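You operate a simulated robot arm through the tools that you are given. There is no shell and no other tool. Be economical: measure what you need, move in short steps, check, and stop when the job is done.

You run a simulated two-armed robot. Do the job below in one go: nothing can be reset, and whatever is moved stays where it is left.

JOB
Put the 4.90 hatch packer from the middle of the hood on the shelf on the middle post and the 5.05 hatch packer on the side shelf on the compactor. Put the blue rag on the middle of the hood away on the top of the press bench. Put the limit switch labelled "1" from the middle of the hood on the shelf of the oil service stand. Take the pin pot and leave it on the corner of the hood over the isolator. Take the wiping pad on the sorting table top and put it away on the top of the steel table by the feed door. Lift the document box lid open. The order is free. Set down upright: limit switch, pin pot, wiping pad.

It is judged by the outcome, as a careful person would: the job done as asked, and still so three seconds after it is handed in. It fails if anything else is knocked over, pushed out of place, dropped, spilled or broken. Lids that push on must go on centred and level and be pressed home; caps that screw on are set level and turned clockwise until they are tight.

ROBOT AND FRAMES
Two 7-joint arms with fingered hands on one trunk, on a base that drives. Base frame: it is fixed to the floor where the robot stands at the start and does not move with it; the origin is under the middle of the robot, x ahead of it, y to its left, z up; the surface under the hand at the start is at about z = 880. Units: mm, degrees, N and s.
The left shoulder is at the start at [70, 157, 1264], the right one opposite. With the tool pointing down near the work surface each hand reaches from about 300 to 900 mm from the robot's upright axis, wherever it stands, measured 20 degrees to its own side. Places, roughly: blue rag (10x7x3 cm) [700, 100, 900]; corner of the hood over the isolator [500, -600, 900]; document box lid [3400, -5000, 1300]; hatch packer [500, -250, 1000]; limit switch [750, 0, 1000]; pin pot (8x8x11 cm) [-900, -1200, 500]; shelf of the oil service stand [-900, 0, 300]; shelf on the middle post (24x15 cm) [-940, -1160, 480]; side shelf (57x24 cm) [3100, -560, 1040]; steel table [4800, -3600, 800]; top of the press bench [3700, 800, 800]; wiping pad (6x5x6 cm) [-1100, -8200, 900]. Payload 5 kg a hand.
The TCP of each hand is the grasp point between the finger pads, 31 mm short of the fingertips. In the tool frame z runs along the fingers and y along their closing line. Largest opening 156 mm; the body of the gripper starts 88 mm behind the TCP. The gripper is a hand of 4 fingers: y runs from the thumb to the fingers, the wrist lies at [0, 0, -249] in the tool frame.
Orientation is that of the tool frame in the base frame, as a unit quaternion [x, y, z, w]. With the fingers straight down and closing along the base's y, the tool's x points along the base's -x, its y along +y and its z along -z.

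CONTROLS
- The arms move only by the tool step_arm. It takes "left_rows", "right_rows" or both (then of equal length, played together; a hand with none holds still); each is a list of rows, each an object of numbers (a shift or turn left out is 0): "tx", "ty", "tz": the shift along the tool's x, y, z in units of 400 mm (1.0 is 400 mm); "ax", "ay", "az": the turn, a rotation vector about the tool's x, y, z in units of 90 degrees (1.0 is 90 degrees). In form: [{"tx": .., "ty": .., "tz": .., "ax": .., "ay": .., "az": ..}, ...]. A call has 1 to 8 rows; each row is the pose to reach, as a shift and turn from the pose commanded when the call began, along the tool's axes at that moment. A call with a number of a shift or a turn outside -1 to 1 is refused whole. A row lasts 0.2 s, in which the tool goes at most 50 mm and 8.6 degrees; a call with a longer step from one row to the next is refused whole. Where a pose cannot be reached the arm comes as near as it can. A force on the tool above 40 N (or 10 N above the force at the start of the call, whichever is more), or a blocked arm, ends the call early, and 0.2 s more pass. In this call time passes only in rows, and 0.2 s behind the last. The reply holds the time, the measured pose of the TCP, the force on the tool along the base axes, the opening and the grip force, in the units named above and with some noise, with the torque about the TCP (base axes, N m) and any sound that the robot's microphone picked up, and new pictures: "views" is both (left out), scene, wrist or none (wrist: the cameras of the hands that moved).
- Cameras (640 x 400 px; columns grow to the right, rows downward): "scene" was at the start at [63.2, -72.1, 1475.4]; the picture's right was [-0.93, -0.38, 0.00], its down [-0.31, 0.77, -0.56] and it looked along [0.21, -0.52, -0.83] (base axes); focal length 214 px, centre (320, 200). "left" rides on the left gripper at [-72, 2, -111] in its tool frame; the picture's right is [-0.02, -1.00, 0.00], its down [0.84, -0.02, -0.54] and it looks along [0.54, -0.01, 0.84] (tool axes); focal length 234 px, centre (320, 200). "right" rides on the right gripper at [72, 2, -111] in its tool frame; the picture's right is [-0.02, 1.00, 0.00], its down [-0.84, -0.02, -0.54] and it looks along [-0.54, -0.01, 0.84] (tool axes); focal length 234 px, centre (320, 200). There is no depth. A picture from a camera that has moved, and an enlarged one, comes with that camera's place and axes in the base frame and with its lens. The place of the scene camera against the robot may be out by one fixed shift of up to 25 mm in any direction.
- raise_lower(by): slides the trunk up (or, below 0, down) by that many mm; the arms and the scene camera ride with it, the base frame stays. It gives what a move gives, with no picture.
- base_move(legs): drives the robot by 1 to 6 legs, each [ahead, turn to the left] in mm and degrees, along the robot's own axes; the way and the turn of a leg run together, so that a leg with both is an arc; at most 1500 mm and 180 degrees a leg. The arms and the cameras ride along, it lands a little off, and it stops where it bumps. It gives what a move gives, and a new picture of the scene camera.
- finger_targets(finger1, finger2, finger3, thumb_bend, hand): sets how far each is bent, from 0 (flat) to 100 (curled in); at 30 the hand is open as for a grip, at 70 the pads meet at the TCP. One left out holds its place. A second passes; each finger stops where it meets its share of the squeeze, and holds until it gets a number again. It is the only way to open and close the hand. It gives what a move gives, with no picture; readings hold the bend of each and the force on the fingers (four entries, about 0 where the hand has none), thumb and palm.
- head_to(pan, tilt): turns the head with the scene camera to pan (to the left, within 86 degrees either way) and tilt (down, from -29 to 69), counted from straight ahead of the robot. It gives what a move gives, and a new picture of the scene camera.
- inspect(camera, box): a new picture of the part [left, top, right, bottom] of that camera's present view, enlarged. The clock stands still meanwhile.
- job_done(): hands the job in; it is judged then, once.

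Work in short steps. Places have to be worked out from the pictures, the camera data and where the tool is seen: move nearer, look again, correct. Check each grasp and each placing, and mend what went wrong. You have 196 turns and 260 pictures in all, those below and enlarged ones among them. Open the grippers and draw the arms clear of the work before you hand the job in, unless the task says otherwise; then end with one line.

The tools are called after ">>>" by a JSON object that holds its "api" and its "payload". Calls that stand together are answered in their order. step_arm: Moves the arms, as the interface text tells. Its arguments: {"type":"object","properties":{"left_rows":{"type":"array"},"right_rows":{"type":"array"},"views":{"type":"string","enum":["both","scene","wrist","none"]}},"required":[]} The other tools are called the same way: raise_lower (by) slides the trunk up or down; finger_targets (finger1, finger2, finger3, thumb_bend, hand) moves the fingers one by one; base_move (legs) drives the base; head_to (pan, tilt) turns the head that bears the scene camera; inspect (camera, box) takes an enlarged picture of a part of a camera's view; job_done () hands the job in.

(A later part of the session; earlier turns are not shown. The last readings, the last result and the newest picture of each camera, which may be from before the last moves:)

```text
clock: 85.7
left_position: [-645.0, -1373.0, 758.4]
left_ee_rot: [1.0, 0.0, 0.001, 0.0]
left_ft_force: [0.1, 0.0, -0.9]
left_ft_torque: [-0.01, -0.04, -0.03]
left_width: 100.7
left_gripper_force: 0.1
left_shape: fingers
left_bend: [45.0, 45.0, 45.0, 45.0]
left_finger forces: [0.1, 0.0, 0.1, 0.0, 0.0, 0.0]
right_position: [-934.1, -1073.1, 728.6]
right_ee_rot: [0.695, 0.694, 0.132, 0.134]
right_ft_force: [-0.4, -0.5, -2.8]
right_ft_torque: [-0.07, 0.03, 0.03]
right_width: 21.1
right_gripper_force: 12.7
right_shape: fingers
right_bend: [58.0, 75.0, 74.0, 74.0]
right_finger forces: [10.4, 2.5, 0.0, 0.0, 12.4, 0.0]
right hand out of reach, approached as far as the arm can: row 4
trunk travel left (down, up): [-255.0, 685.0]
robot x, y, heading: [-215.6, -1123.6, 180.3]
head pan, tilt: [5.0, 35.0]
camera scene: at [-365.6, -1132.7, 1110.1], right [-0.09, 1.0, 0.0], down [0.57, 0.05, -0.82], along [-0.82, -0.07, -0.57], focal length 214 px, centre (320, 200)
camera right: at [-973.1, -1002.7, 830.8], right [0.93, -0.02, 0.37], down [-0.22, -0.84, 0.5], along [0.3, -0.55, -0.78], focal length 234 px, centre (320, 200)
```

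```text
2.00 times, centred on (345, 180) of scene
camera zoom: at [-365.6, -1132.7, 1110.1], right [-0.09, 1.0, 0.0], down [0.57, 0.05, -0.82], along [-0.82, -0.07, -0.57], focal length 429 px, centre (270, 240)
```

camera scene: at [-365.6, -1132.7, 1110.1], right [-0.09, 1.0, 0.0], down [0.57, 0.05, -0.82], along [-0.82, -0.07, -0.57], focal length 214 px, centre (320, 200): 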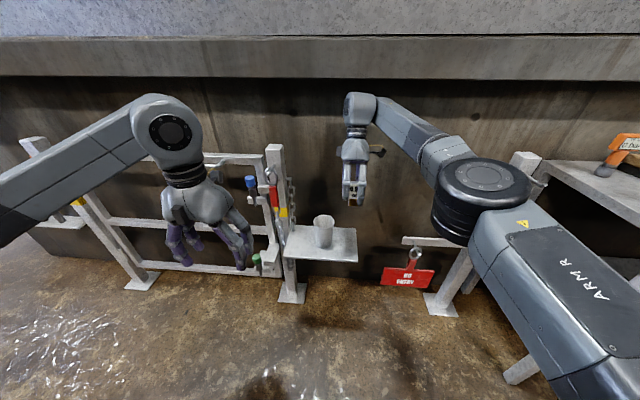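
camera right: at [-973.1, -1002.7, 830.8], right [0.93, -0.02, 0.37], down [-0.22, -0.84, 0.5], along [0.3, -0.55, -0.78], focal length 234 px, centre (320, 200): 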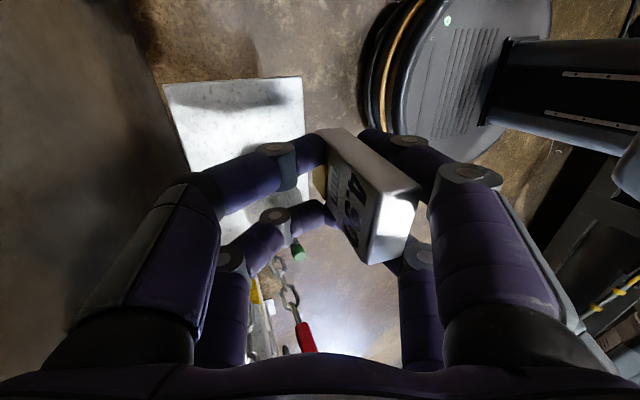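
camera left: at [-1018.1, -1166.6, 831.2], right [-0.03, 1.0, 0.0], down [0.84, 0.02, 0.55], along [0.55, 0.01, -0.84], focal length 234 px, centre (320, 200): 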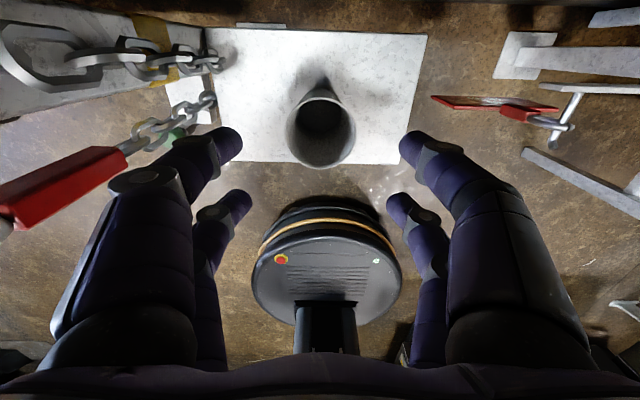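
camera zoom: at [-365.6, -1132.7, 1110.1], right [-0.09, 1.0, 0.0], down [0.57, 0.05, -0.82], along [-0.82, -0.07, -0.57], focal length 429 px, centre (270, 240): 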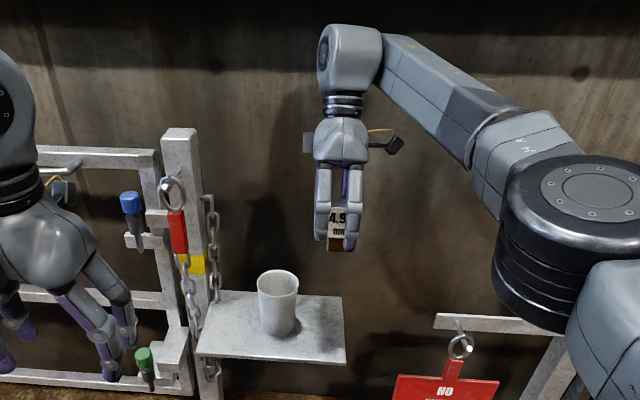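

The hand got 22° before the arm's limit; the packer now leans only slightly. I shift 6 mm away from the shelf end and lower with the trunk.

>>> {"api": "step_arm", "payload": {"right_rows": [{"tx": -0.015}], "views": "none"}}

>>> {"api": "raise_lower", "payload": {"by": -190}}

>>> {"api": "inspect", "payload": {"camera": "scene", "box": [230, 0, 470, 150]}}

>>> {"api": "inspect", "payload": {"camera": "right", "box": [0, 0, 640, 400]}}

```text
clock: 86.1
left_position: [-643.1, -1374.2, 758.4]
left_ee_rot: [1.0, 0.001, 0.001, 0.0]
left_ft_force: [-0.6, 0.1, 0.5]
left_ft_torque: [-0.01, -0.02, 0.0]
left_width: 100.7
left_gripper_force: 0.1
left_shape: fingers
left_bend: [45.0, 45.0, 45.0, 45.0]
left_finger forces: [0.0, 0.0, 0.0, 0.1, 0.0, 0.0]
right_position: [-932.6, -1080.9, 728.6]
right_ee_rot: [0.694, 0.695, 0.133, 0.133]
right_ft_force: [-0.5, 0.3, -2.5]
right_ft_torque: [-0.03, 0.02, 0.01]
right_width: 21.0
right_gripper_force: 12.9
right_shape: fingers
right_bend: [58.0, 75.0, 74.0, 74.0]
right_finger forces: [10.5, 2.4, 0.0, 0.1, 12.4, 0.0]
trunk travel left (down, up): [-255.0, 685.0]
robot x, y, heading: [-208.5, -1122.1, -180.1]
head pan, tilt: [5.0, 35.0]
```

```text
clock: 88.2
left_position: [-643.8, -1373.4, 568.9]
left_ee_rot: [1.0, 0.001, -0.001, 0.0]
left_ft_force: [-0.8, -0.3, 0.0]
left_ft_torque: [-0.01, -0.01, 0.01]
left_width: 100.6
left_gripper_force: 0.1
left_shape: fingers
left_bend: [45.0, 45.0, 45.0, 45.0]
left_finger forces: [0.0, 0.0, 0.1, 0.0, 0.0, 0.0]
right_position: [-932.8, -1082.2, 537.5]
right_ee_rot: [0.695, 0.694, 0.132, 0.132]
right_ft_force: [-0.1, 0.5, -0.9]
right_ft_torque: [-0.05, 0.05, 0.03]
right_width: 21.1
right_gripper_force: 12.3
right_shape: fingers
right_bend: [58.0, 75.0, 74.0, 74.0]
right_finger forces: [10.4, 2.4, 0.0, 0.0, 12.5, 0.1]
trunk travel left (down, up): [-65.0, 875.0]
robot x, y, heading: [-212.8, -1124.6, -180.2]
head pan, tilt: [5.0, 35.0]
```

```text
2.67 times, centred on (350, 75) of scene
camera zoom: at [-364.6, -1133.7, 920.2], right [-0.09, 1.0, 0.0], down [0.57, 0.05, -0.82], along [-0.82, -0.07, -0.57], focal length 572 px, centre (240, 533)
```

zoom: 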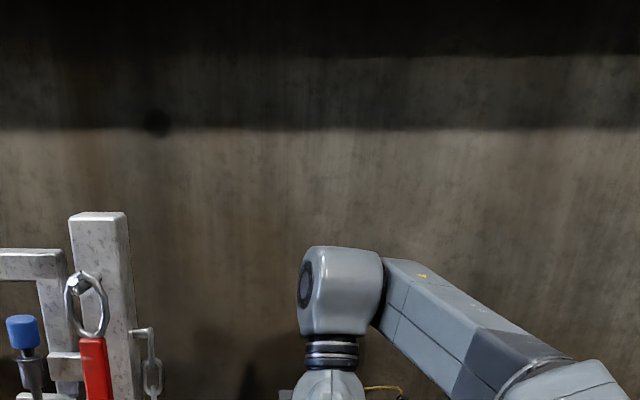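

```text
1.00 times, centred on (320, 200) of right (not enlarged: the box is as wide or as high as the picture)
camera zoom: at [-972.3, -1010.7, 641.3], right [0.93, -0.02, 0.37], down [-0.22, -0.84, 0.5], along [0.3, -0.54, -0.78], focal length 234 px, centre (320, 200)
```

zoom: 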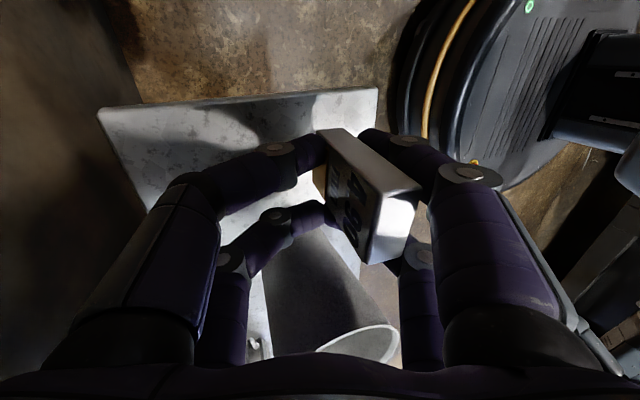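

The pot's rim is close to the lower digits, so I move 6 mm back towards the shelf end and check the scene view.

>>> {"api": "step_arm", "payload": {"right_rows": [{"tx": 0.018}, {"tx": 0.018}], "views": "none"}}

>>> {"api": "inspect", "payload": {"camera": "scene", "box": [250, 90, 430, 230]}}

```text
clock: 88.8
left_position: [-643.9, -1373.8, 569.1]
left_ee_rot: [1.0, 0.001, 0.001, 0.0]
left_ft_force: [0.1, 0.5, 0.2]
left_ft_torque: [-0.03, 0.02, 0.0]
left_width: 100.8
left_gripper_force: 0.0
left_shape: fingers
left_bend: [45.0, 45.0, 45.0, 45.0]
left_finger forces: [0.1, 0.0, 0.0, 0.1, 0.0, 0.0]
right_position: [-933.3, -1074.4, 539.2]
right_ee_rot: [0.695, 0.694, 0.132, 0.133]
right_ft_force: [1.1, -0.7, -1.5]
right_ft_torque: [-0.04, 0.05, 0.02]
right_width: 21.1
right_gripper_force: 12.2
right_shape: fingers
right_bend: [58.0, 75.0, 74.0, 74.0]
right_finger forces: [10.4, 2.5, 0.0, 0.0, 12.4, 0.0]
trunk travel left (down, up): [-65.0, 875.0]
robot x, y, heading: [-213.6, -1117.8, -180.1]
head pan, tilt: [5.0, 35.0]
```

```text
2.86 times, centred on (340, 160) of scene
camera zoom: at [-364.7, -1133.7, 920.2], right [-0.09, 1.0, 0.0], down [0.57, 0.05, -0.82], along [-0.82, -0.07, -0.57], focal length 613 px, centre (263, 314)
```

zoom: 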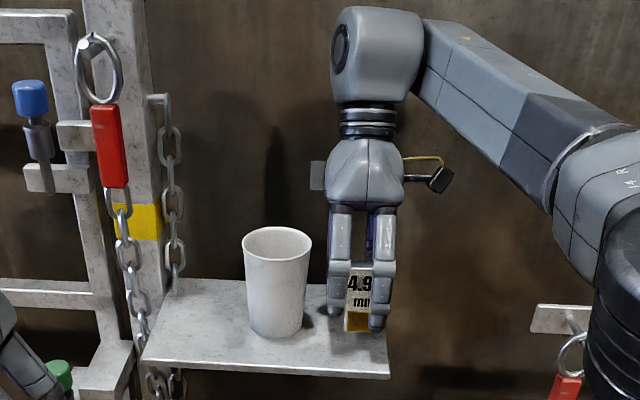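

The packer hangs over the free right end of the shelf. I lower with the trunk in small steps and watch the force.

>>> {"api": "raise_lower", "payload": {"by": -22}}

>>> {"api": "inspect", "payload": {"camera": "scene", "box": [300, 90, 420, 210]}}

```text
clock: 89.5
left_position: [-643.6, -1373.9, 546.1]
left_ee_rot: [1.0, 0.002, 0.001, 0.0]
left_ft_force: [0.0, 0.1, 0.0]
left_ft_torque: [-0.02, 0.02, -0.04]
left_width: 101.0
left_gripper_force: 0.1
left_shape: fingers
left_bend: [45.0, 45.0, 45.0, 45.0]
left_finger forces: [0.0, 0.1, 0.1, 0.0, 0.1, 0.1]
right_position: [-933.8, -1073.9, 516.9]
right_ee_rot: [0.694, 0.695, 0.132, 0.133]
right_ft_force: [-1.2, 0.5, 0.8]
right_ft_torque: [-0.03, 0.04, 0.01]
right_width: 21.4
right_gripper_force: 12.4
right_shape: fingers
right_bend: [57.0, 75.0, 74.0, 75.0]
right_finger forces: [11.6, 0.7, 0.0, 0.1, 12.6, 0.0]
trunk travel left (down, up): [-43.0, 897.0]
robot x, y, heading: [-211.8, -1121.1, -180.0]
head pan, tilt: [5.0, 35.0]
```

```text
3.33 times, centred on (360, 150) of scene
camera zoom: at [-364.6, -1133.7, 898.2], right [-0.09, 1.0, 0.0], down [0.57, 0.05, -0.82], along [-0.82, -0.07, -0.57], focal length 715 px, centre (187, 367)
```

zoom: 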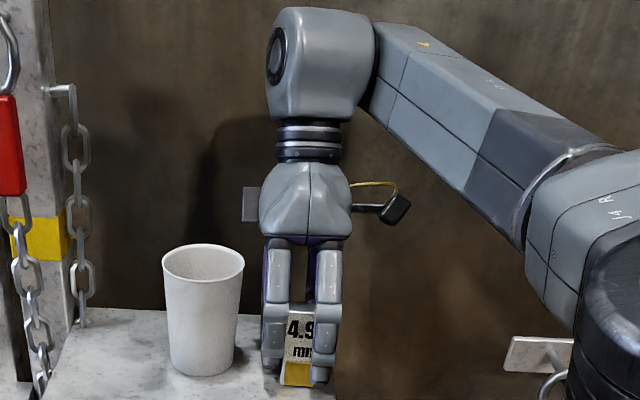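

Contact has begun. I press 3 mm more to let the packer square up, and read again.

>>> {"api": "raise_lower", "payload": {"by": -4}}

>>> {"api": "inspect", "payload": {"camera": "right", "box": [220, 60, 460, 290]}}

```text
clock: 90.0
left_position: [-642.8, -1374.0, 543.3]
left_ee_rot: [1.0, 0.001, 0.0, 0.0]
left_ft_force: [0.5, 0.1, -0.8]
left_ft_torque: [-0.01, -0.01, 0.02]
left_width: 100.9
left_gripper_force: 0.1
left_shape: fingers
left_bend: [45.0, 45.0, 45.0, 45.0]
left_finger forces: [0.0, 0.0, 0.0, 0.0, 0.1, 0.0]
right_position: [-931.9, -1074.9, 514.5]
right_ee_rot: [0.695, 0.695, 0.13, 0.131]
right_ft_force: [-4.8, 1.8, 14.8]
right_ft_torque: [0.29, 0.06, 0.07]
right_width: 21.4
right_gripper_force: 17.4
right_shape: fingers
right_bend: [56.0, 75.0, 74.0, 76.0]
right_finger forces: [16.0, 1.2, 0.0, 0.0, 17.8, 0.0]
trunk travel left (down, up): [-39.0, 901.0]
robot x, y, heading: [-215.6, -1123.8, -180.0]
head pan, tilt: [5.0, 35.0]
```

```text
1.74 times, centred on (340, 175) of right
camera zoom: at [-971.7, -1003.5, 617.8], right [0.93, -0.02, 0.37], down [-0.22, -0.84, 0.5], along [0.29, -0.55, -0.78], focal length 407 px, centre (285, 244)
```

zoom: 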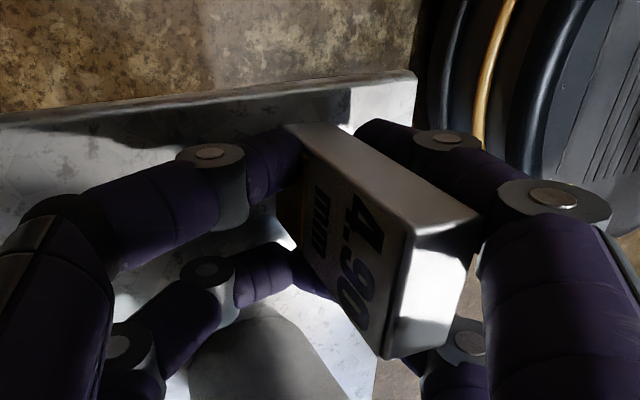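

The packer is pressed on the shelf. I loosen the fingers only a little so they stay around it like a cage, and look.

>>> {"api": "finger_targets", "payload": {"hand": "right", "finger1": 50, "finger2": 62, "finger3": 62, "thumb_bend": 71}}

>>> {"api": "inspect", "payload": {"camera": "right", "box": [220, 60, 460, 290]}}

>>> {"api": "inspect", "payload": {"camera": "scene", "box": [300, 90, 420, 210]}}

```text
clock: 91.0
left_position: [-642.5, -1373.3, 543.4]
left_ee_rot: [1.0, 0.001, 0.0, 0.0]
left_ft_force: [0.8, 0.5, 0.4]
left_ft_torque: [0.01, 0.03, -0.01]
left_width: 100.5
left_gripper_force: 0.0
left_shape: fingers
left_bend: [45.0, 45.0, 45.0, 45.0]
left_finger forces: [0.0, 0.0, 0.1, 0.1, 0.0, 0.0]
right_position: [-932.5, -1075.9, 512.8]
right_ee_rot: [0.694, 0.695, 0.132, 0.132]
right_ft_force: [-1.5, 0.3, 11.3]
right_ft_torque: [-0.08, -0.01, 0.06]
right_width: 40.0
right_gripper_force: 6.6
right_shape: fingers
right_bend: [50.0, 62.0, 72.0, 72.0]
right_finger forces: [0.8, 0.3, 7.4, 0.0, 5.3, 0.0]
trunk travel left (down, up): [-39.0, 901.0]
robot x, y, heading: [-209.2, -1120.7, -180.0]
head pan, tilt: [5.0, 35.0]
```

```text
1.74 times, centred on (340, 175) of right
camera zoom: at [-971.5, -1003.9, 616.5], right [0.93, -0.02, 0.37], down [-0.22, -0.84, 0.5], along [0.3, -0.54, -0.78], focal length 407 px, centre (285, 244)
```

zoom: 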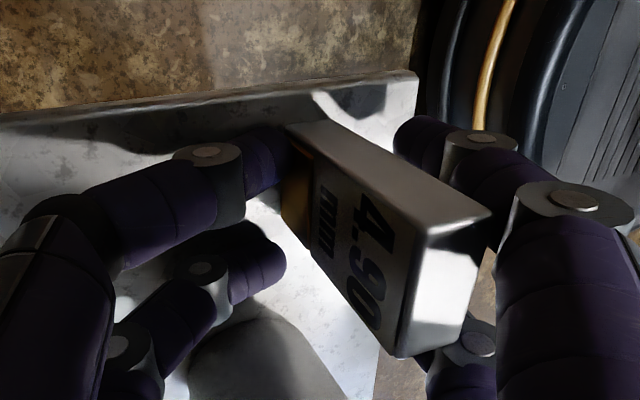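

```text
3.33 times, centred on (360, 150) of scene
camera zoom: at [-363.6, -1133.8, 894.4], right [-0.09, 1.0, 0.0], down [0.57, 0.05, -0.82], along [-0.82, -0.07, -0.57], focal length 715 px, centre (187, 367)
```

zoom: 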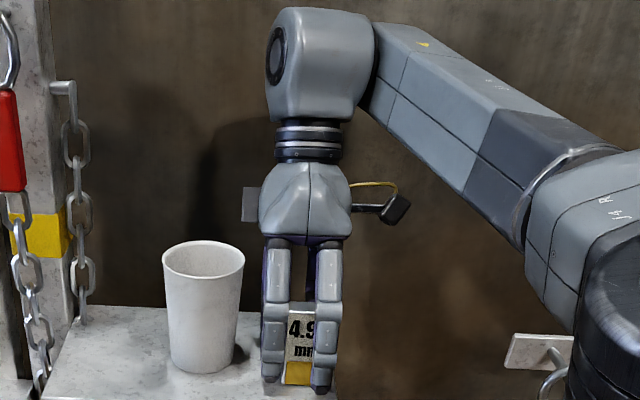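

Some fingertips press on the shelf (11 N). I raise 5 mm and look again at how the packer stands.

>>> {"api": "raise_lower", "payload": {"by": 5}}

>>> {"api": "inspect", "payload": {"camera": "right", "box": [220, 60, 460, 290]}}

```text
clock: 91.6
left_position: [-642.7, -1373.5, 547.7]
left_ee_rot: [1.0, 0.001, 0.0, 0.0]
left_ft_force: [-0.3, -0.3, -0.4]
left_ft_torque: [0.01, -0.04, -0.01]
left_width: 100.9
left_gripper_force: 0.0
left_shape: fingers
left_bend: [45.0, 45.0, 45.0, 45.0]
left_finger forces: [0.0, 0.0, 0.0, 0.0, 0.1, 0.1]
right_position: [-932.0, -1075.1, 516.9]
right_ee_rot: [0.695, 0.695, 0.132, 0.132]
right_ft_force: [2.5, 0.3, 5.7]
right_ft_torque: [-0.14, -0.11, -0.01]
right_width: 40.8
right_gripper_force: 2.8
right_shape: fingers
right_bend: [50.0, 62.0, 67.0, 71.0]
right_finger forces: [0.0, 0.0, 5.9, 0.0, 0.2, 0.1]
trunk travel left (down, up): [-44.0, 896.0]
robot x, y, heading: [-212.1, -1119.9, -179.8]
head pan, tilt: [5.0, 35.0]
```

```text
1.74 times, centred on (340, 175) of right
camera zoom: at [-971.8, -1003.7, 620.6], right [0.93, -0.02, 0.37], down [-0.22, -0.84, 0.5], along [0.3, -0.54, -0.78], focal length 407 px, centre (285, 244)
```

zoom: 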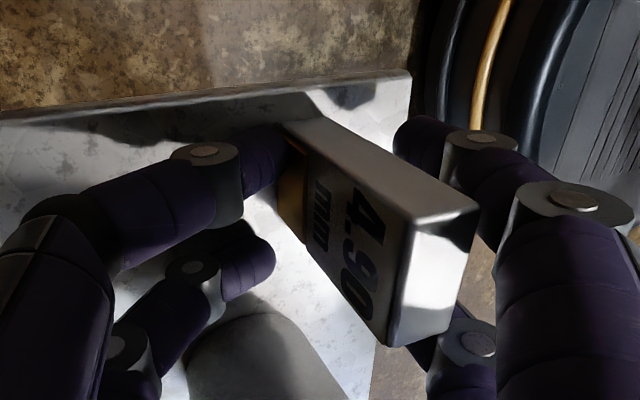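

The packer's edges point to the vertical vanishing point, so it stands upright. I raise a bit more and open the fingers gently.

>>> {"api": "raise_lower", "payload": {"by": 5}}

>>> {"api": "finger_targets", "payload": {"hand": "right", "finger1": 48, "finger2": 55, "finger3": 55, "thumb_bend": 60}}

>>> {"api": "inspect", "payload": {"camera": "right", "box": [220, 60, 460, 290]}}

```text
clock: 92.1
left_position: [-643.0, -1374.0, 553.0]
left_ee_rot: [1.0, 0.001, 0.001, 0.0]
left_ft_force: [-0.3, -0.6, 0.5]
left_ft_torque: [0.0, 0.01, 0.01]
left_width: 100.7
left_gripper_force: 0.1
left_shape: fingers
left_bend: [45.0, 45.0, 45.0, 45.0]
left_finger forces: [0.0, 0.0, 0.0, 0.0, 0.0, 0.0]
right_position: [-932.4, -1074.9, 522.4]
right_ee_rot: [0.695, 0.694, 0.132, 0.132]
right_ft_force: [0.6, -0.2, 3.1]
right_ft_torque: [-0.06, -0.01, 0.0]
right_width: 41.1
right_gripper_force: 2.4
right_shape: fingers
right_bend: [50.0, 62.0, 65.0, 71.0]
right_finger forces: [0.1, 0.0, 3.6, 0.0, 0.1, 0.1]
trunk travel left (down, up): [-49.0, 891.0]
robot x, y, heading: [-213.6, -1118.5, -179.8]
head pan, tilt: [5.0, 35.0]
```

```text
clock: 93.1
left_position: [-642.6, -1373.7, 553.5]
left_ee_rot: [1.0, 0.0, 0.0, 0.001]
left_ft_force: [0.6, -0.2, 0.0]
left_ft_torque: [0.0, -0.01, -0.01]
left_width: 100.6
left_gripper_force: 0.1
left_shape: fingers
left_bend: [45.0, 45.0, 45.0, 45.0]
left_finger forces: [0.1, 0.0, 0.0, 0.0, 0.1, 0.1]
right_position: [-930.7, -1073.5, 523.9]
right_ee_rot: [0.695, 0.695, 0.131, 0.132]
right_ft_force: [-1.5, 0.5, 20.6]
right_ft_torque: [0.02, 0.22, 0.05]
right_width: 58.4
right_gripper_force: 9.9
right_shape: fingers
right_bend: [48.0, 55.0, 61.0, 63.0]
right_finger forces: [0.1, 0.1, 9.1, 0.0, 10.9, 0.1]
trunk travel left (down, up): [-49.0, 891.0]
robot x, y, heading: [-209.5, -1117.4, -180.1]
head pan, tilt: [5.0, 35.0]
```

```text
1.74 times, centred on (340, 175) of right
camera zoom: at [-971.3, -1003.8, 627.8], right [0.93, -0.02, 0.36], down [-0.22, -0.84, 0.5], along [0.29, -0.55, -0.79], focal length 407 px, centre (285, 244)
```

zoom: 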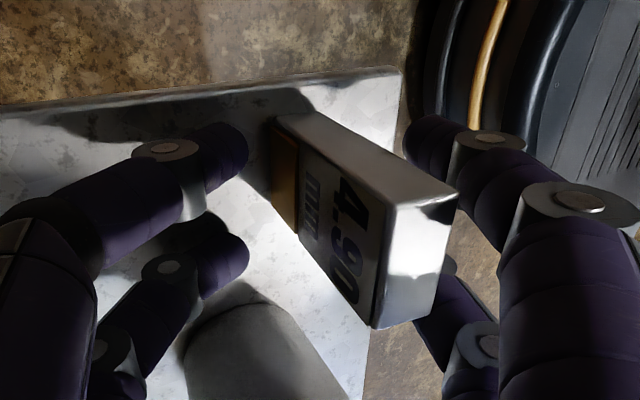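

The packer stands free; the left-side tips press the shelf because they swing lower as they open. I raise straight up with the trunk.

>>> {"api": "raise_lower", "payload": {"by": 30}}

>>> {"api": "inspect", "payload": {"camera": "right", "box": [0, 0, 640, 400]}}

```text
clock: 93.9
left_position: [-643.2, -1373.6, 582.6]
left_ee_rot: [1.0, 0.001, 0.001, 0.001]
left_ft_force: [-1.0, 0.2, -0.1]
left_ft_torque: [-0.01, -0.02, 0.02]
left_width: 100.7
left_gripper_force: 0.0
left_shape: fingers
left_bend: [45.0, 45.0, 45.0, 45.0]
left_finger forces: [0.0, 0.1, 0.1, 0.0, 0.1, 0.0]
right_position: [-932.0, -1074.5, 550.9]
right_ee_rot: [0.694, 0.695, 0.132, 0.133]
right_ft_force: [0.4, -0.5, -0.3]
right_ft_torque: [0.03, 0.01, 0.01]
right_width: 64.7
right_gripper_force: 0.1
right_shape: fingers
right_bend: [48.0, 55.0, 55.0, 60.0]
right_finger forces: [0.0, 0.1, 0.0, 0.0, 0.1, 0.0]
trunk travel left (down, up): [-79.0, 861.0]
robot x, y, heading: [-210.6, -1118.7, -180.2]
head pan, tilt: [5.0, 35.0]
```

```text
1.00 times, centred on (320, 200) of right (not enlarged: the box is as wide or as high as the picture)
camera zoom: at [-972.4, -1003.7, 654.4], right [0.93, -0.02, 0.37], down [-0.22, -0.84, 0.5], along [0.3, -0.54, -0.78], focal length 234 px, centre (320, 200)
```

zoom: 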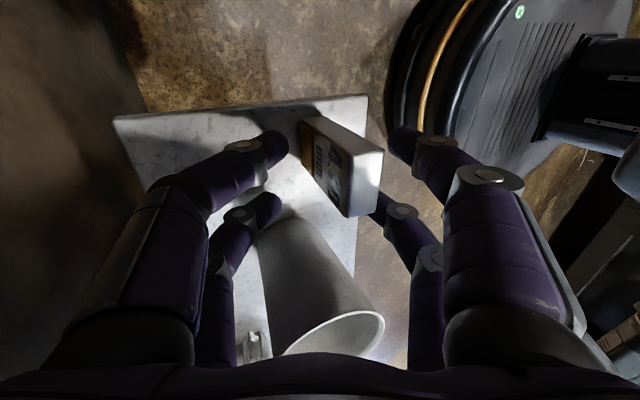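

The packer stands on the shelf, free. I raise the trunk, level the right hand and move it over the pot.

>>> {"api": "raise_lower", "payload": {"by": 150}}

>>> {"api": "finger_targets", "payload": {"hand": "right", "finger1": 35, "finger2": 35, "finger3": 35, "thumb_bend": 35}}

>>> {"api": "step_arm", "payload": {"right_rows": [{"ax": 0.08, "tx": -0.06}, {"ax": 0.16, "tx": -0.12}, {"ax": 0.24, "tx": -0.18}, {"ax": 0.24, "tx": -0.225}], "views": "both"}}

```text
clock: 95.6
left_position: [-643.9, -1373.5, 731.5]
left_ee_rot: [1.0, 0.001, 0.001, -0.001]
left_ft_force: [-0.1, 1.2, 0.2]
left_ft_torque: [-0.01, 0.0, -0.02]
left_width: 100.7
left_gripper_force: 0.1
left_shape: fingers
left_bend: [45.0, 45.0, 45.0, 45.0]
left_finger forces: [0.0, 0.1, 0.0, 0.1, 0.1, 0.0]
right_position: [-932.9, -1075.0, 701.8]
right_ee_rot: [0.694, 0.695, 0.133, 0.132]
right_ft_force: [0.4, -0.4, -0.8]
right_ft_torque: [-0.02, 0.02, -0.01]
right_width: 64.6
right_gripper_force: 0.0
right_shape: fingers
right_bend: [48.0, 55.0, 55.0, 60.0]
right_finger forces: [0.0, 0.1, 0.1, 0.0, 0.0, 0.0]
trunk travel left (down, up): [-229.0, 711.0]
robot x, y, heading: [-212.6, -1123.2, -180.1]
head pan, tilt: [5.0, 35.0]
```

```text
clock: 96.6
left_position: [-644.1, -1373.5, 733.7]
left_ee_rot: [1.0, 0.001, 0.001, 0.0]
left_ft_force: [0.1, 0.3, -0.2]
left_ft_torque: [0.02, -0.02, -0.01]
left_width: 100.6
left_gripper_force: 0.1
left_shape: fingers
left_bend: [45.0, 45.0, 45.0, 45.0]
left_finger forces: [0.0, 0.1, 0.0, 0.0, 0.0, 0.0]
right_position: [-932.4, -1074.3, 702.4]
right_ee_rot: [0.695, 0.694, 0.133, 0.132]
right_ft_force: [-0.3, 0.8, 0.7]
right_ft_torque: [-0.03, 0.0, -0.01]
right_width: 140.1
right_gripper_force: 0.0
right_shape: fingers
right_bend: [35.0, 35.0, 35.0, 35.0]
right_finger forces: [0.0, 0.0, 0.0, 0.0, 0.0, 0.0]
trunk travel left (down, up): [-229.0, 711.0]
robot x, y, heading: [-215.1, -1121.5, -179.9]
head pan, tilt: [5.0, 35.0]
```

```text
clock: 97.6
left_position: [-644.9, -1373.8, 732.4]
left_ee_rot: [1.0, 0.001, 0.001, 0.0]
left_ft_force: [0.6, -0.1, 0.3]
left_ft_torque: [-0.01, 0.0, -0.02]
left_width: 100.7
left_gripper_force: 0.0
left_shape: fingers
left_bend: [45.0, 45.0, 45.0, 45.0]
left_finger forces: [0.0, 0.0, 0.0, 0.0, 0.0, 0.0]
right_position: [-933.5, -1165.1, 701.2]
right_ee_rot: [0.707, 0.707, -0.001, 0.0]
right_ft_force: [-0.8, 0.3, -0.1]
right_ft_torque: [0.0, 0.01, 0.01]
right_width: 140.4
right_gripper_force: 0.0
right_shape: fingers
right_bend: [35.0, 35.0, 35.0, 35.0]
right_finger forces: [0.0, 0.0, 0.1, 0.0, 0.1, 0.0]
trunk travel left (down, up): [-229.0, 711.0]
robot x, y, heading: [-215.2, -1120.5, -180.1]
head pan, tilt: [5.0, 35.0]
camera scene: at [-364.7, -1134.3, 1084.1], right [-0.09, 1.0, 0.0], down [0.57, 0.05, -0.82], along [-0.82, -0.07, -0.57], focal length 214 px, centre (320, 200)
camera right: at [-931.4, -1094.6, 812.2], right [1.0, -0.02, 0.0], down [-0.02, -0.84, 0.54], along [-0.01, -0.54, -0.84], focal length 234 px, centre (320, 200)
```

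scene: 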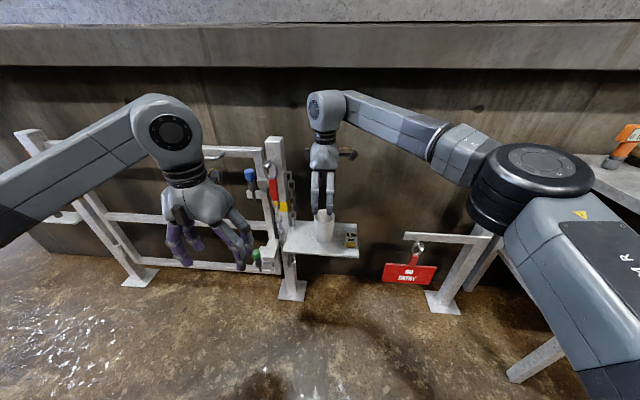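
right: 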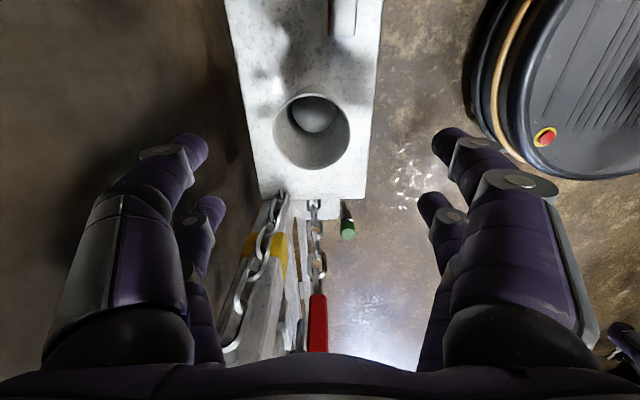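

Pot centre is [-940, -1166]. I centre the hand and lower with the trunk around the pot.

>>> {"api": "step_arm", "payload": {"right_rows": [{"ty": -0.0175, "tx": -0.003}], "views": "none"}}

>>> {"api": "raise_lower", "payload": {"by": -165}}

>>> {"api": "inspect", "payload": {"camera": "right", "box": [0, 0, 640, 400]}}

```text
clock: 98.0
left_position: [-643.9, -1374.1, 732.0]
left_ee_rot: [1.0, 0.001, 0.001, 0.0]
left_ft_force: [0.3, 0.3, 0.5]
left_ft_torque: [0.0, 0.01, -0.01]
left_width: 101.1
left_gripper_force: 0.0
left_shape: fingers
left_bend: [45.0, 45.0, 45.0, 45.0]
left_finger forces: [0.0, 0.1, 0.1, 0.1, 0.0, 0.0]
right_position: [-941.1, -1165.5, 701.5]
right_ee_rot: [0.707, 0.707, -0.001, 0.0]
right_ft_force: [-0.1, -0.6, -0.5]
right_ft_torque: [0.01, -0.01, -0.02]
right_width: 140.5
right_gripper_force: 0.1
right_shape: fingers
right_bend: [35.0, 35.0, 35.0, 35.0]
right_finger forces: [0.1, 0.0, 0.0, 0.1, 0.0, 0.0]
trunk travel left (down, up): [-229.0, 711.0]
robot x, y, heading: [-214.7, -1121.8, -180.0]
head pan, tilt: [5.0, 35.0]
```

```text
clock: 99.9
left_position: [-643.4, -1372.8, 568.2]
left_ee_rot: [1.0, 0.001, 0.0, 0.0]
left_ft_force: [0.3, -0.5, 0.0]
left_ft_torque: [0.01, -0.01, -0.01]
left_width: 100.9
left_gripper_force: 0.0
left_shape: fingers
left_bend: [45.0, 45.0, 45.0, 45.0]
left_finger forces: [0.0, 0.0, 0.1, 0.0, 0.0, 0.0]
right_position: [-939.3, -1166.4, 537.1]
right_ee_rot: [0.707, 0.707, -0.001, -0.001]
right_ft_force: [-0.5, -0.2, 0.7]
right_ft_torque: [0.03, 0.04, 0.05]
right_width: 140.6
right_gripper_force: 0.1
right_shape: fingers
right_bend: [35.0, 35.0, 35.0, 35.0]
right_finger forces: [0.0, 0.0, 0.1, 0.0, 0.0, 0.1]
trunk travel left (down, up): [-64.0, 876.0]
robot x, y, heading: [-211.8, -1117.8, -180.1]
head pan, tilt: [5.0, 35.0]
```

```text
1.00 times, centred on (320, 200) of right (not enlarged: the box is as wide or as high as the picture)
camera zoom: at [-938.4, -1095.0, 647.7], right [1.0, -0.02, 0.0], down [-0.02, -0.84, 0.55], along [-0.01, -0.55, -0.84], focal length 234 px, centre (320, 200)
```

zoom: 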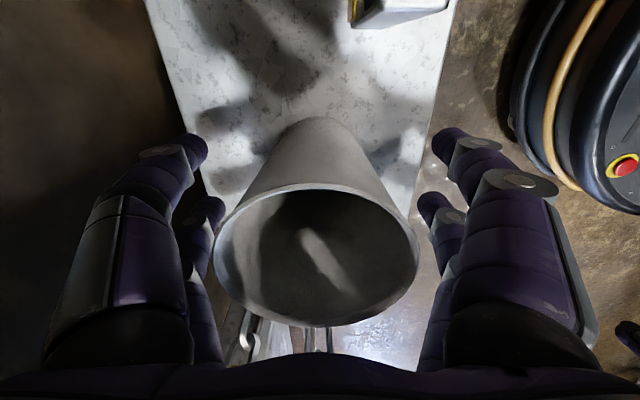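

The pot sits centrally between the digits. I close the right hand on it.

>>> {"api": "finger_targets", "payload": {"hand": "right", "finger1": 65, "finger2": 65, "finger3": 65, "thumb_bend": 65}}

>>> {"api": "raise_lower", "payload": {"by": 30}}

>>> {"api": "inspect", "payload": {"camera": "right", "box": [0, 0, 640, 400]}}

```text
clock: 100.9
left_position: [-644.0, -1373.7, 567.5]
left_ee_rot: [1.0, 0.0, 0.002, -0.001]
left_ft_force: [0.4, -0.3, -0.4]
left_ft_torque: [-0.01, -0.03, -0.02]
left_width: 100.5
left_gripper_force: 0.2
left_shape: fingers
left_bend: [45.0, 45.0, 45.0, 45.0]
left_finger forces: [0.0, 0.0, 0.1, 0.0, 0.0, 0.1]
right_position: [-939.5, -1166.5, 537.3]
right_ee_rot: [0.707, 0.707, 0.0, -0.001]
right_ft_force: [0.3, 0.2, -0.3]
right_ft_torque: [-0.02, 0.03, 0.0]
right_width: 50.9
right_gripper_force: 14.5
right_shape: fingers
right_bend: [57.0, 57.0, 59.0, 61.0]
right_finger forces: [7.4, 7.8, 4.9, 0.0, 9.3, 0.0]
trunk travel left (down, up): [-64.0, 876.0]
robot x, y, heading: [-213.3, -1114.2, -180.0]
head pan, tilt: [5.0, 35.0]
```

```text
clock: 101.6
left_position: [-644.0, -1373.0, 599.6]
left_ee_rot: [1.0, 0.001, 0.001, 0.0]
left_ft_force: [-0.9, 0.0, -0.5]
left_ft_torque: [0.01, -0.01, -0.03]
left_width: 100.7
left_gripper_force: 0.2
left_shape: fingers
left_bend: [45.0, 45.0, 45.0, 45.0]
left_finger forces: [0.1, 0.1, 0.0, 0.1, 0.0, 0.0]
right_position: [-938.9, -1165.2, 566.8]
right_ee_rot: [0.707, 0.707, 0.0, 0.0]
right_ft_force: [-1.4, -0.3, -0.1]
right_ft_torque: [-0.01, -0.01, 0.03]
right_width: 51.0
right_gripper_force: 14.7
right_shape: fingers
right_bend: [57.0, 57.0, 59.0, 61.0]
right_finger forces: [7.4, 7.8, 4.9, 0.0, 9.3, 0.0]
trunk travel left (down, up): [-94.0, 846.0]
robot x, y, heading: [-212.4, -1119.7, -180.2]
head pan, tilt: [5.0, 35.0]
```

```text
1.00 times, centred on (320, 200) of right (not enlarged: the box is as wide or as high as the picture)
camera zoom: at [-938.7, -1095.1, 677.0], right [1.0, -0.02, 0.0], down [-0.02, -0.84, 0.54], along [-0.01, -0.54, -0.84], focal length 234 px, centre (320, 200)
```

zoom: 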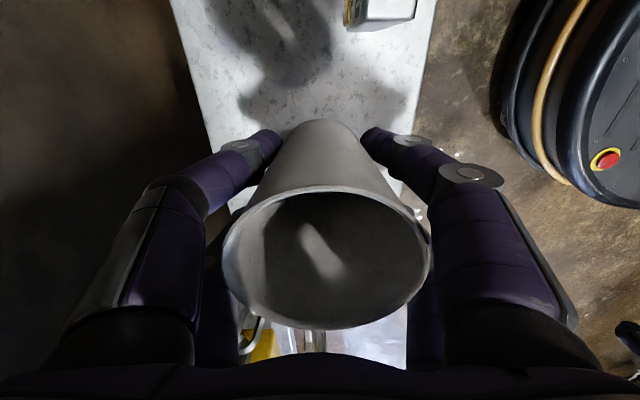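

The pot lifts with the hand. I raise the trunk further and check the shelf.

>>> {"api": "raise_lower", "payload": {"by": 350}}

>>> {"api": "head_to", "payload": {"pan": 0, "tilt": 50}}

```text
clock: 105.1
left_position: [-643.2, -1374.4, 948.1]
left_ee_rot: [1.0, 0.001, 0.001, 0.0]
left_ft_force: [-0.6, 0.7, 0.7]
left_ft_torque: [-0.01, 0.01, 0.0]
left_width: 100.9
left_gripper_force: 0.0
left_shape: fingers
left_bend: [45.0, 45.0, 45.0, 45.0]
left_finger forces: [0.1, 0.1, 0.1, 0.1, 0.0, 0.0]
right_position: [-940.5, -1165.7, 916.8]
right_ee_rot: [0.707, 0.707, 0.0, 0.0]
right_ft_force: [0.2, -1.3, -0.8]
right_ft_torque: [0.0, 0.0, 0.01]
right_width: 51.0
right_gripper_force: 14.8
right_shape: fingers
right_bend: [57.0, 57.0, 59.0, 61.0]
right_finger forces: [7.5, 7.8, 4.9, 0.0, 9.3, 0.0]
trunk travel left (down, up): [-444.0, 496.0]
robot x, y, heading: [-212.4, -1122.3, -179.9]
head pan, tilt: [5.0, 35.0]
```

```text
clock: 105.8
left_position: [-643.9, -1373.7, 947.8]
left_ee_rot: [1.0, 0.0, 0.001, 0.0]
left_ft_force: [0.7, -0.7, 0.3]
left_ft_torque: [-0.03, 0.01, 0.0]
left_width: 100.8
left_gripper_force: 0.0
left_shape: fingers
left_bend: [45.0, 45.0, 45.0, 45.0]
left_finger forces: [0.0, 0.0, 0.0, 0.1, 0.0, 0.1]
right_position: [-939.0, -1165.8, 917.7]
right_ee_rot: [0.707, 0.707, 0.0, 0.0]
right_ft_force: [-0.2, -0.4, 0.3]
right_ft_torque: [-0.03, 0.03, 0.0]
right_width: 51.2
right_gripper_force: 14.8
right_shape: fingers
right_bend: [57.0, 57.0, 59.0, 61.0]
right_finger forces: [7.5, 7.8, 4.8, 0.0, 9.3, 0.0]
trunk travel left (down, up): [-444.0, 496.0]
robot x, y, heading: [-214.9, -1118.8, -179.9]
head pan, tilt: [0.0, 50.0]
camera scene: at [-354.0, -1126.1, 1277.5], right [0.0, 1.0, 0.0], down [0.77, 0.0, -0.64], along [-0.64, 0.0, -0.77], focal length 214 px, centre (320, 200)
```

scene: 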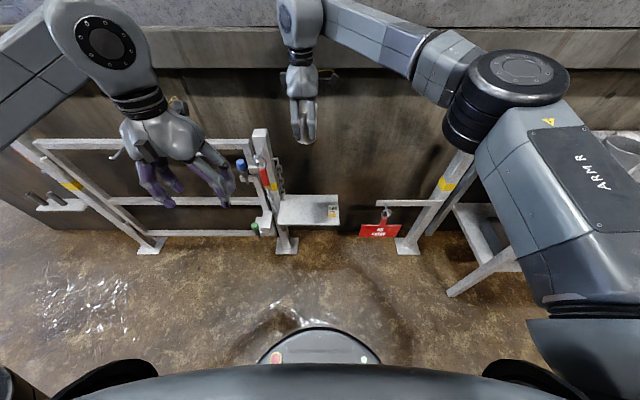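

The packer stands on the shelf. I raise the trunk, draw both arms in, then drive to face the hood's right corner.

>>> {"api": "raise_lower", "payload": {"by": 250}}

>>> {"api": "step_arm", "payload": {"left_rows": [{"tx": 0.08}, {"tx": 0.16}, {"tx": 0.24}, {"tx": 0.32}, {"tx": 0.36}, {"tx": 0.36}, {"tx": 0.36}, {"tx": 0.36}], "right_rows": [{"ty": 0.1, "tx": 0.05}, {"ty": 0.2, "tx": 0.1}, {"ty": 0.3, "tx": 0.15}, {"ty": 0.4, "tx": 0.2}, {"ty": 0.5, "tx": 0.25}, {"ty": 0.6, "tx": 0.3}, {"ty": 0.7, "tx": 0.35}, {"ty": 0.8, "tx": 0.4}], "views": "wrist"}}

>>> {"api": "base_move", "payload": {"legs": [[0, -90], [650, 0], [0, -90]]}}

>>> {"api": "head_to", "payload": {"pan": -25, "tilt": 50}}

```text
clock: 108.4
left_position: [-645.2, -1373.9, 1197.1]
left_ee_rot: [1.0, 0.002, 0.001, 0.0]
left_ft_force: [-0.1, 0.3, 0.0]
left_ft_torque: [0.01, 0.01, 0.0]
left_width: 101.0
left_gripper_force: 0.1
left_shape: fingers
left_bend: [45.0, 45.0, 45.0, 45.0]
left_finger forces: [0.1, 0.1, 0.0, 0.0, 0.0, 0.0]
right_position: [-941.3, -1166.4, 1167.5]
right_ee_rot: [0.708, 0.707, 0.0, 0.0]
right_ft_force: [-0.5, 0.0, -0.4]
right_ft_torque: [-0.04, -0.01, -0.02]
right_width: 50.9
right_gripper_force: 14.7
right_shape: fingers
right_bend: [57.0, 57.0, 59.0, 61.0]
right_finger forces: [7.4, 7.8, 4.9, 0.0, 9.3, 0.0]
trunk travel left (down, up): [-694.0, 246.0]
robot x, y, heading: [-213.8, -1121.4, -180.1]
head pan, tilt: [0.0, 50.0]
```

```text
clock: 110.2
left_position: [-503.3, -1375.0, 1198.6]
left_ee_rot: [1.0, 0.009, 0.0, -0.008]
left_ft_force: [-0.3, 1.0, 0.4]
left_ft_torque: [-0.02, 0.0, 0.05]
left_width: 101.0
left_gripper_force: 0.0
left_shape: fingers
left_bend: [45.0, 45.0, 45.0, 45.0]
left_finger forces: [0.0, 0.1, 0.0, 0.1, 0.0, 0.0]
left hand out of reach, approached as far as the arm can: row 5, 6
right_position: [-619.6, -1005.2, 1164.0]
right_ee_rot: [0.707, 0.707, -0.001, 0.0]
right_ft_force: [0.3, 0.1, -0.5]
right_ft_torque: [0.02, 0.06, -0.01]
right_width: 51.0
right_gripper_force: 15.9
right_shape: fingers
right_bend: [57.0, 57.0, 59.0, 61.0]
right_finger forces: [7.9, 8.3, 5.4, 0.0, 9.5, 0.0]
trunk travel left (down, up): [-694.0, 246.0]
robot x, y, heading: [-210.4, -1122.5, -180.2]
head pan, tilt: [0.0, 50.0]
camera right: at [-618.0, -934.1, 1274.3], right [1.0, -0.02, 0.0], down [-0.02, -0.84, 0.55], along [-0.01, -0.55, -0.84], focal length 234 px, centre (320, 200)
camera left: at [-575.8, -1379.4, 1310.5], right [-0.04, 1.0, 0.01], down [0.84, 0.03, 0.54], along [0.54, 0.03, -0.84], focal length 234 px, centre (320, 200)
```

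right: 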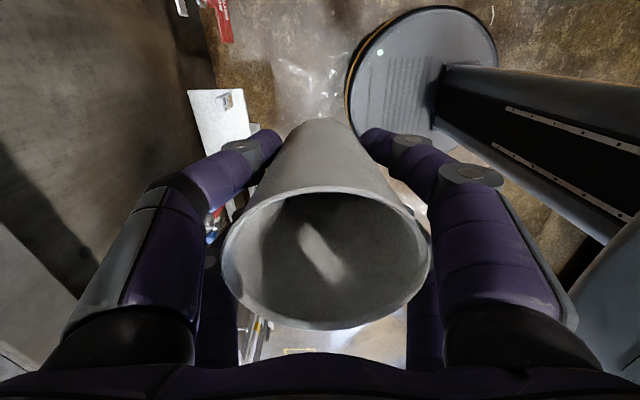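
left: 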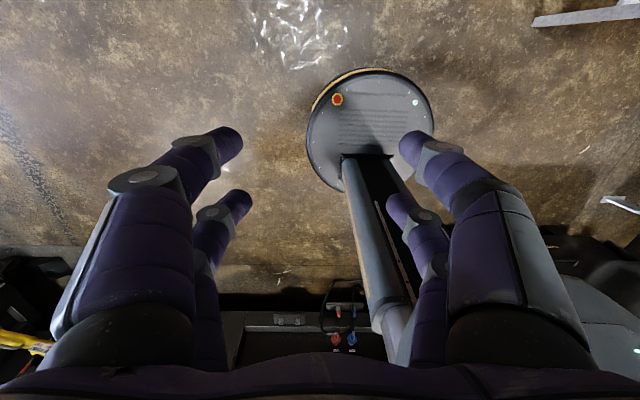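

```text
clock: 121.5
left_position: [63.3, -194.8, 1197.4]
left_ee_rot: [-0.015, 1.0, -0.008, 0.001]
left_ft_force: [-0.3, 0.3, -0.2]
left_ft_torque: [0.01, -0.02, 0.0]
left_width: 101.1
left_gripper_force: 0.1
left_shape: fingers
left_bend: [45.0, 45.0, 45.0, 45.0]
left_finger forces: [0.0, 0.1, 0.0, 0.1, 0.1, 0.1]
right_position: [184.4, -563.3, 1164.7]
right_ee_rot: [0.711, -0.703, 0.0, -0.001]
right_ft_force: [-0.3, 0.1, -1.4]
right_ft_torque: [0.02, -0.02, -0.01]
right_width: 50.5
right_gripper_force: 13.7
right_shape: fingers
right_bend: [57.0, 57.0, 59.0, 61.0]
right_finger forces: [6.6, 6.6, 5.5, 0.0, 9.1, 0.1]
trunk travel left (down, up): [-694.0, 246.0]
robot x, y, heading: [-223.6, -457.1, 0.7]
head pan, tilt: [0.0, 50.0]
camera scene: at [-111.4, -459.6, 1527.5], right [0.01, -1.0, 0.0], down [-0.77, -0.01, -0.64], along [0.64, 0.01, -0.77], focal length 214 px, centre (320, 200)
```

scene: 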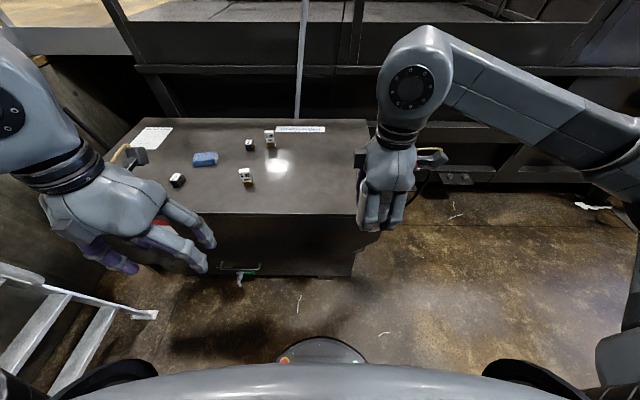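

```text
clock: 122.4
left_position: [63.7, -195.5, 1197.5]
left_ee_rot: [-0.015, 1.0, -0.007, 0.0]
left_ft_force: [-0.5, 0.1, -0.4]
left_ft_torque: [0.0, -0.01, -0.02]
left_width: 100.6
left_gripper_force: 0.1
left_shape: fingers
left_bend: [45.0, 45.0, 45.0, 45.0]
left_finger forces: [0.0, 0.0, 0.1, 0.0, 0.0, 0.0]
right_position: [183.3, -561.8, 1163.1]
right_ee_rot: [0.711, -0.703, 0.0, 0.0]
right_ft_force: [1.2, 0.5, -1.3]
right_ft_torque: [-0.02, 0.01, 0.01]
right_width: 50.8
right_gripper_force: 14.2
right_shape: fingers
right_bend: [57.0, 57.0, 59.0, 61.0]
right_finger forces: [6.7, 6.7, 5.5, 0.0, 9.1, 0.1]
trunk travel left (down, up): [-694.0, 246.0]
robot x, y, heading: [-227.4, -455.3, 0.7]
head pan, tilt: [-25.0, 50.0]
camera scene: at [-118.2, -492.3, 1527.5], right [-0.41, -0.91, 0.0], down [-0.7, 0.31, -0.64], along [0.59, -0.26, -0.77], focal length 214 px, centre (320, 200)
```

scene: 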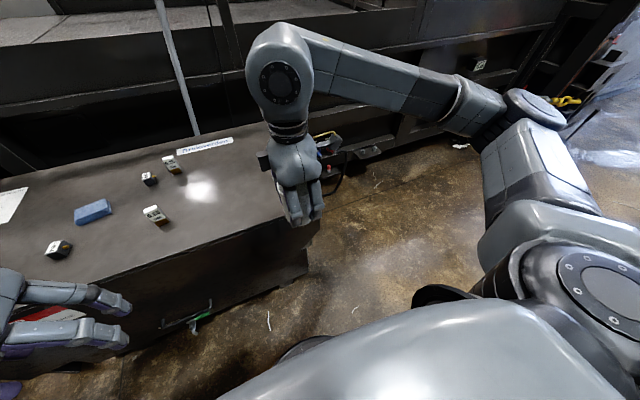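

A box with red and blue parts is visible behind the right hand near the hood's end; I enlarge it to see whether it is the isolator.

>>> {"api": "inspect", "payload": {"camera": "scene", "box": [240, 100, 420, 260]}}

>>> {"api": "inspect", "payload": {"camera": "right", "box": [0, 0, 640, 400]}}

```text
2.50 times, centred on (330, 180) of scene
camera zoom: at [-118.2, -492.3, 1527.5], right [-0.41, -0.91, 0.0], down [-0.7, 0.31, -0.64], along [0.59, -0.26, -0.77], focal length 536 px, centre (295, 250)
```

zoom: 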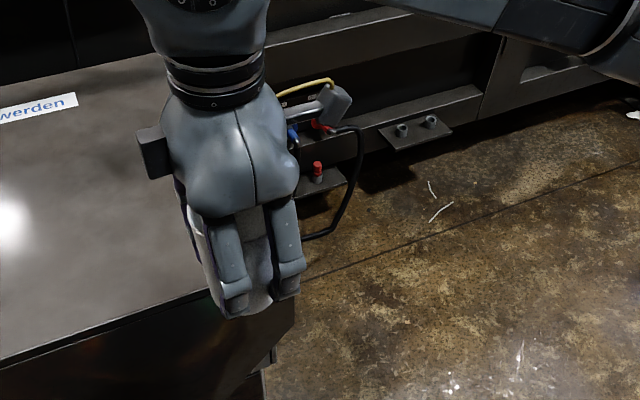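

```text
1.00 times, centred on (320, 200) of right (not enlarged: the box is as wide or as high as the picture)
camera zoom: at [183.1, -636.5, 1274.1], right [-1.0, 0.01, 0.0], down [0.01, 0.84, 0.55], along [0.01, 0.55, -0.84], focal length 234 px, centre (320, 200)
```

zoom: 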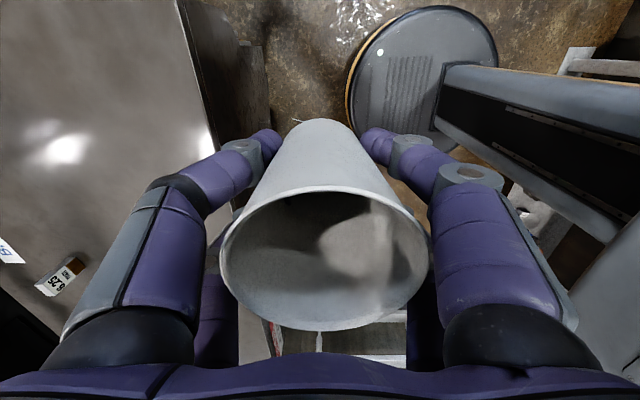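

The couplings belong to the compactor side. The given place [500, -600] fits the hood's front right corner, since the hood spans about x 350–1010 and y -700–570. I drive ahead 250 mm and check the view below.

>>> {"api": "base_move", "payload": {"legs": [[250, 0]]}}

>>> {"api": "step_arm", "payload": {"right_rows": [{"ty": -0.06, "tx": 0.03}, {"ty": -0.12, "tx": 0.06, "tz": 0.08}, {"ty": -0.12, "tx": 0.09, "tz": 0.16}], "views": "both"}}

```text
clock: 124.2
left_position: [309.1, -191.6, 1197.5]
left_ee_rot: [-0.016, 1.0, -0.008, 0.001]
left_ft_force: [0.2, 0.5, 0.2]
left_ft_torque: [-0.04, 0.01, 0.0]
left_width: 100.6
left_gripper_force: 0.1
left_shape: fingers
left_bend: [45.0, 45.0, 45.0, 45.0]
left_finger forces: [0.0, 0.0, 0.1, 0.0, 0.1, 0.0]
right_position: [431.0, -557.6, 1163.9]
right_ee_rot: [0.711, -0.703, 0.002, 0.0]
right_ft_force: [-1.1, 0.0, -1.2]
right_ft_torque: [-0.02, 0.01, 0.02]
right_width: 50.4
right_gripper_force: 13.9
right_shape: fingers
right_bend: [57.0, 57.0, 59.0, 61.0]
right_finger forces: [6.8, 6.8, 5.5, 0.0, 9.2, 0.0]
trunk travel left (down, up): [-694.0, 246.0]
robot x, y, heading: [25.2, -447.0, 0.8]
head pan, tilt: [-25.0, 50.0]
camera scene: at [128.2, -488.7, 1527.6], right [-0.41, -0.91, 0.0], down [-0.7, 0.31, -0.64], along [0.59, -0.26, -0.77], focal length 214 px, centre (320, 200)
```

scene: 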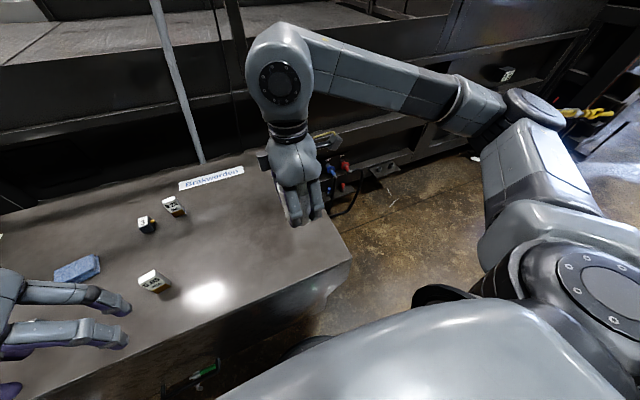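

```text
clock: 125.0
left_position: [311.1, -192.3, 1198.1]
left_ee_rot: [-0.016, 1.0, -0.007, 0.0]
left_ft_force: [0.0, 0.6, -0.6]
left_ft_torque: [0.04, 0.0, 0.04]
left_width: 100.9
left_gripper_force: 0.1
left_shape: fingers
left_bend: [45.0, 45.0, 45.0, 45.0]
left_finger forces: [0.1, 0.1, 0.0, 0.1, 0.0, 0.0]
right_position: [480.6, -593.8, 1097.4]
right_ee_rot: [0.713, -0.701, 0.0, -0.001]
right_ft_force: [0.2, -0.4, -0.1]
right_ft_torque: [0.0, -0.01, -0.01]
right_width: 50.2
right_gripper_force: 13.4
right_shape: fingers
right_bend: [57.0, 57.0, 59.0, 61.0]
right_finger forces: [6.7, 6.8, 5.5, 0.0, 9.0, 0.0]
trunk travel left (down, up): [-694.0, 246.0]
robot x, y, heading: [23.7, -449.5, 1.0]
head pan, tilt: [-25.0, 50.0]
camera scene: at [128.6, -489.7, 1527.5], right [-0.41, -0.91, 0.0], down [-0.7, 0.31, -0.64], along [0.59, -0.26, -0.77], focal length 214 px, centre (320, 200)
camera right: at [478.6, -667.7, 1208.6], right [-1.0, 0.01, 0.0], down [0.01, 0.84, 0.55], along [0.01, 0.55, -0.84], focal length 234 px, centre (320, 200)
```

scene: 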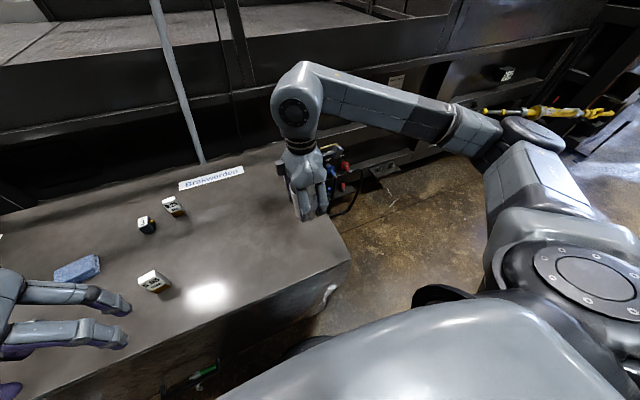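
right: 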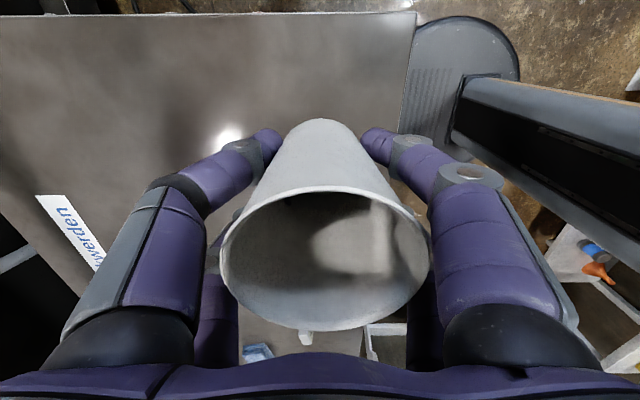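

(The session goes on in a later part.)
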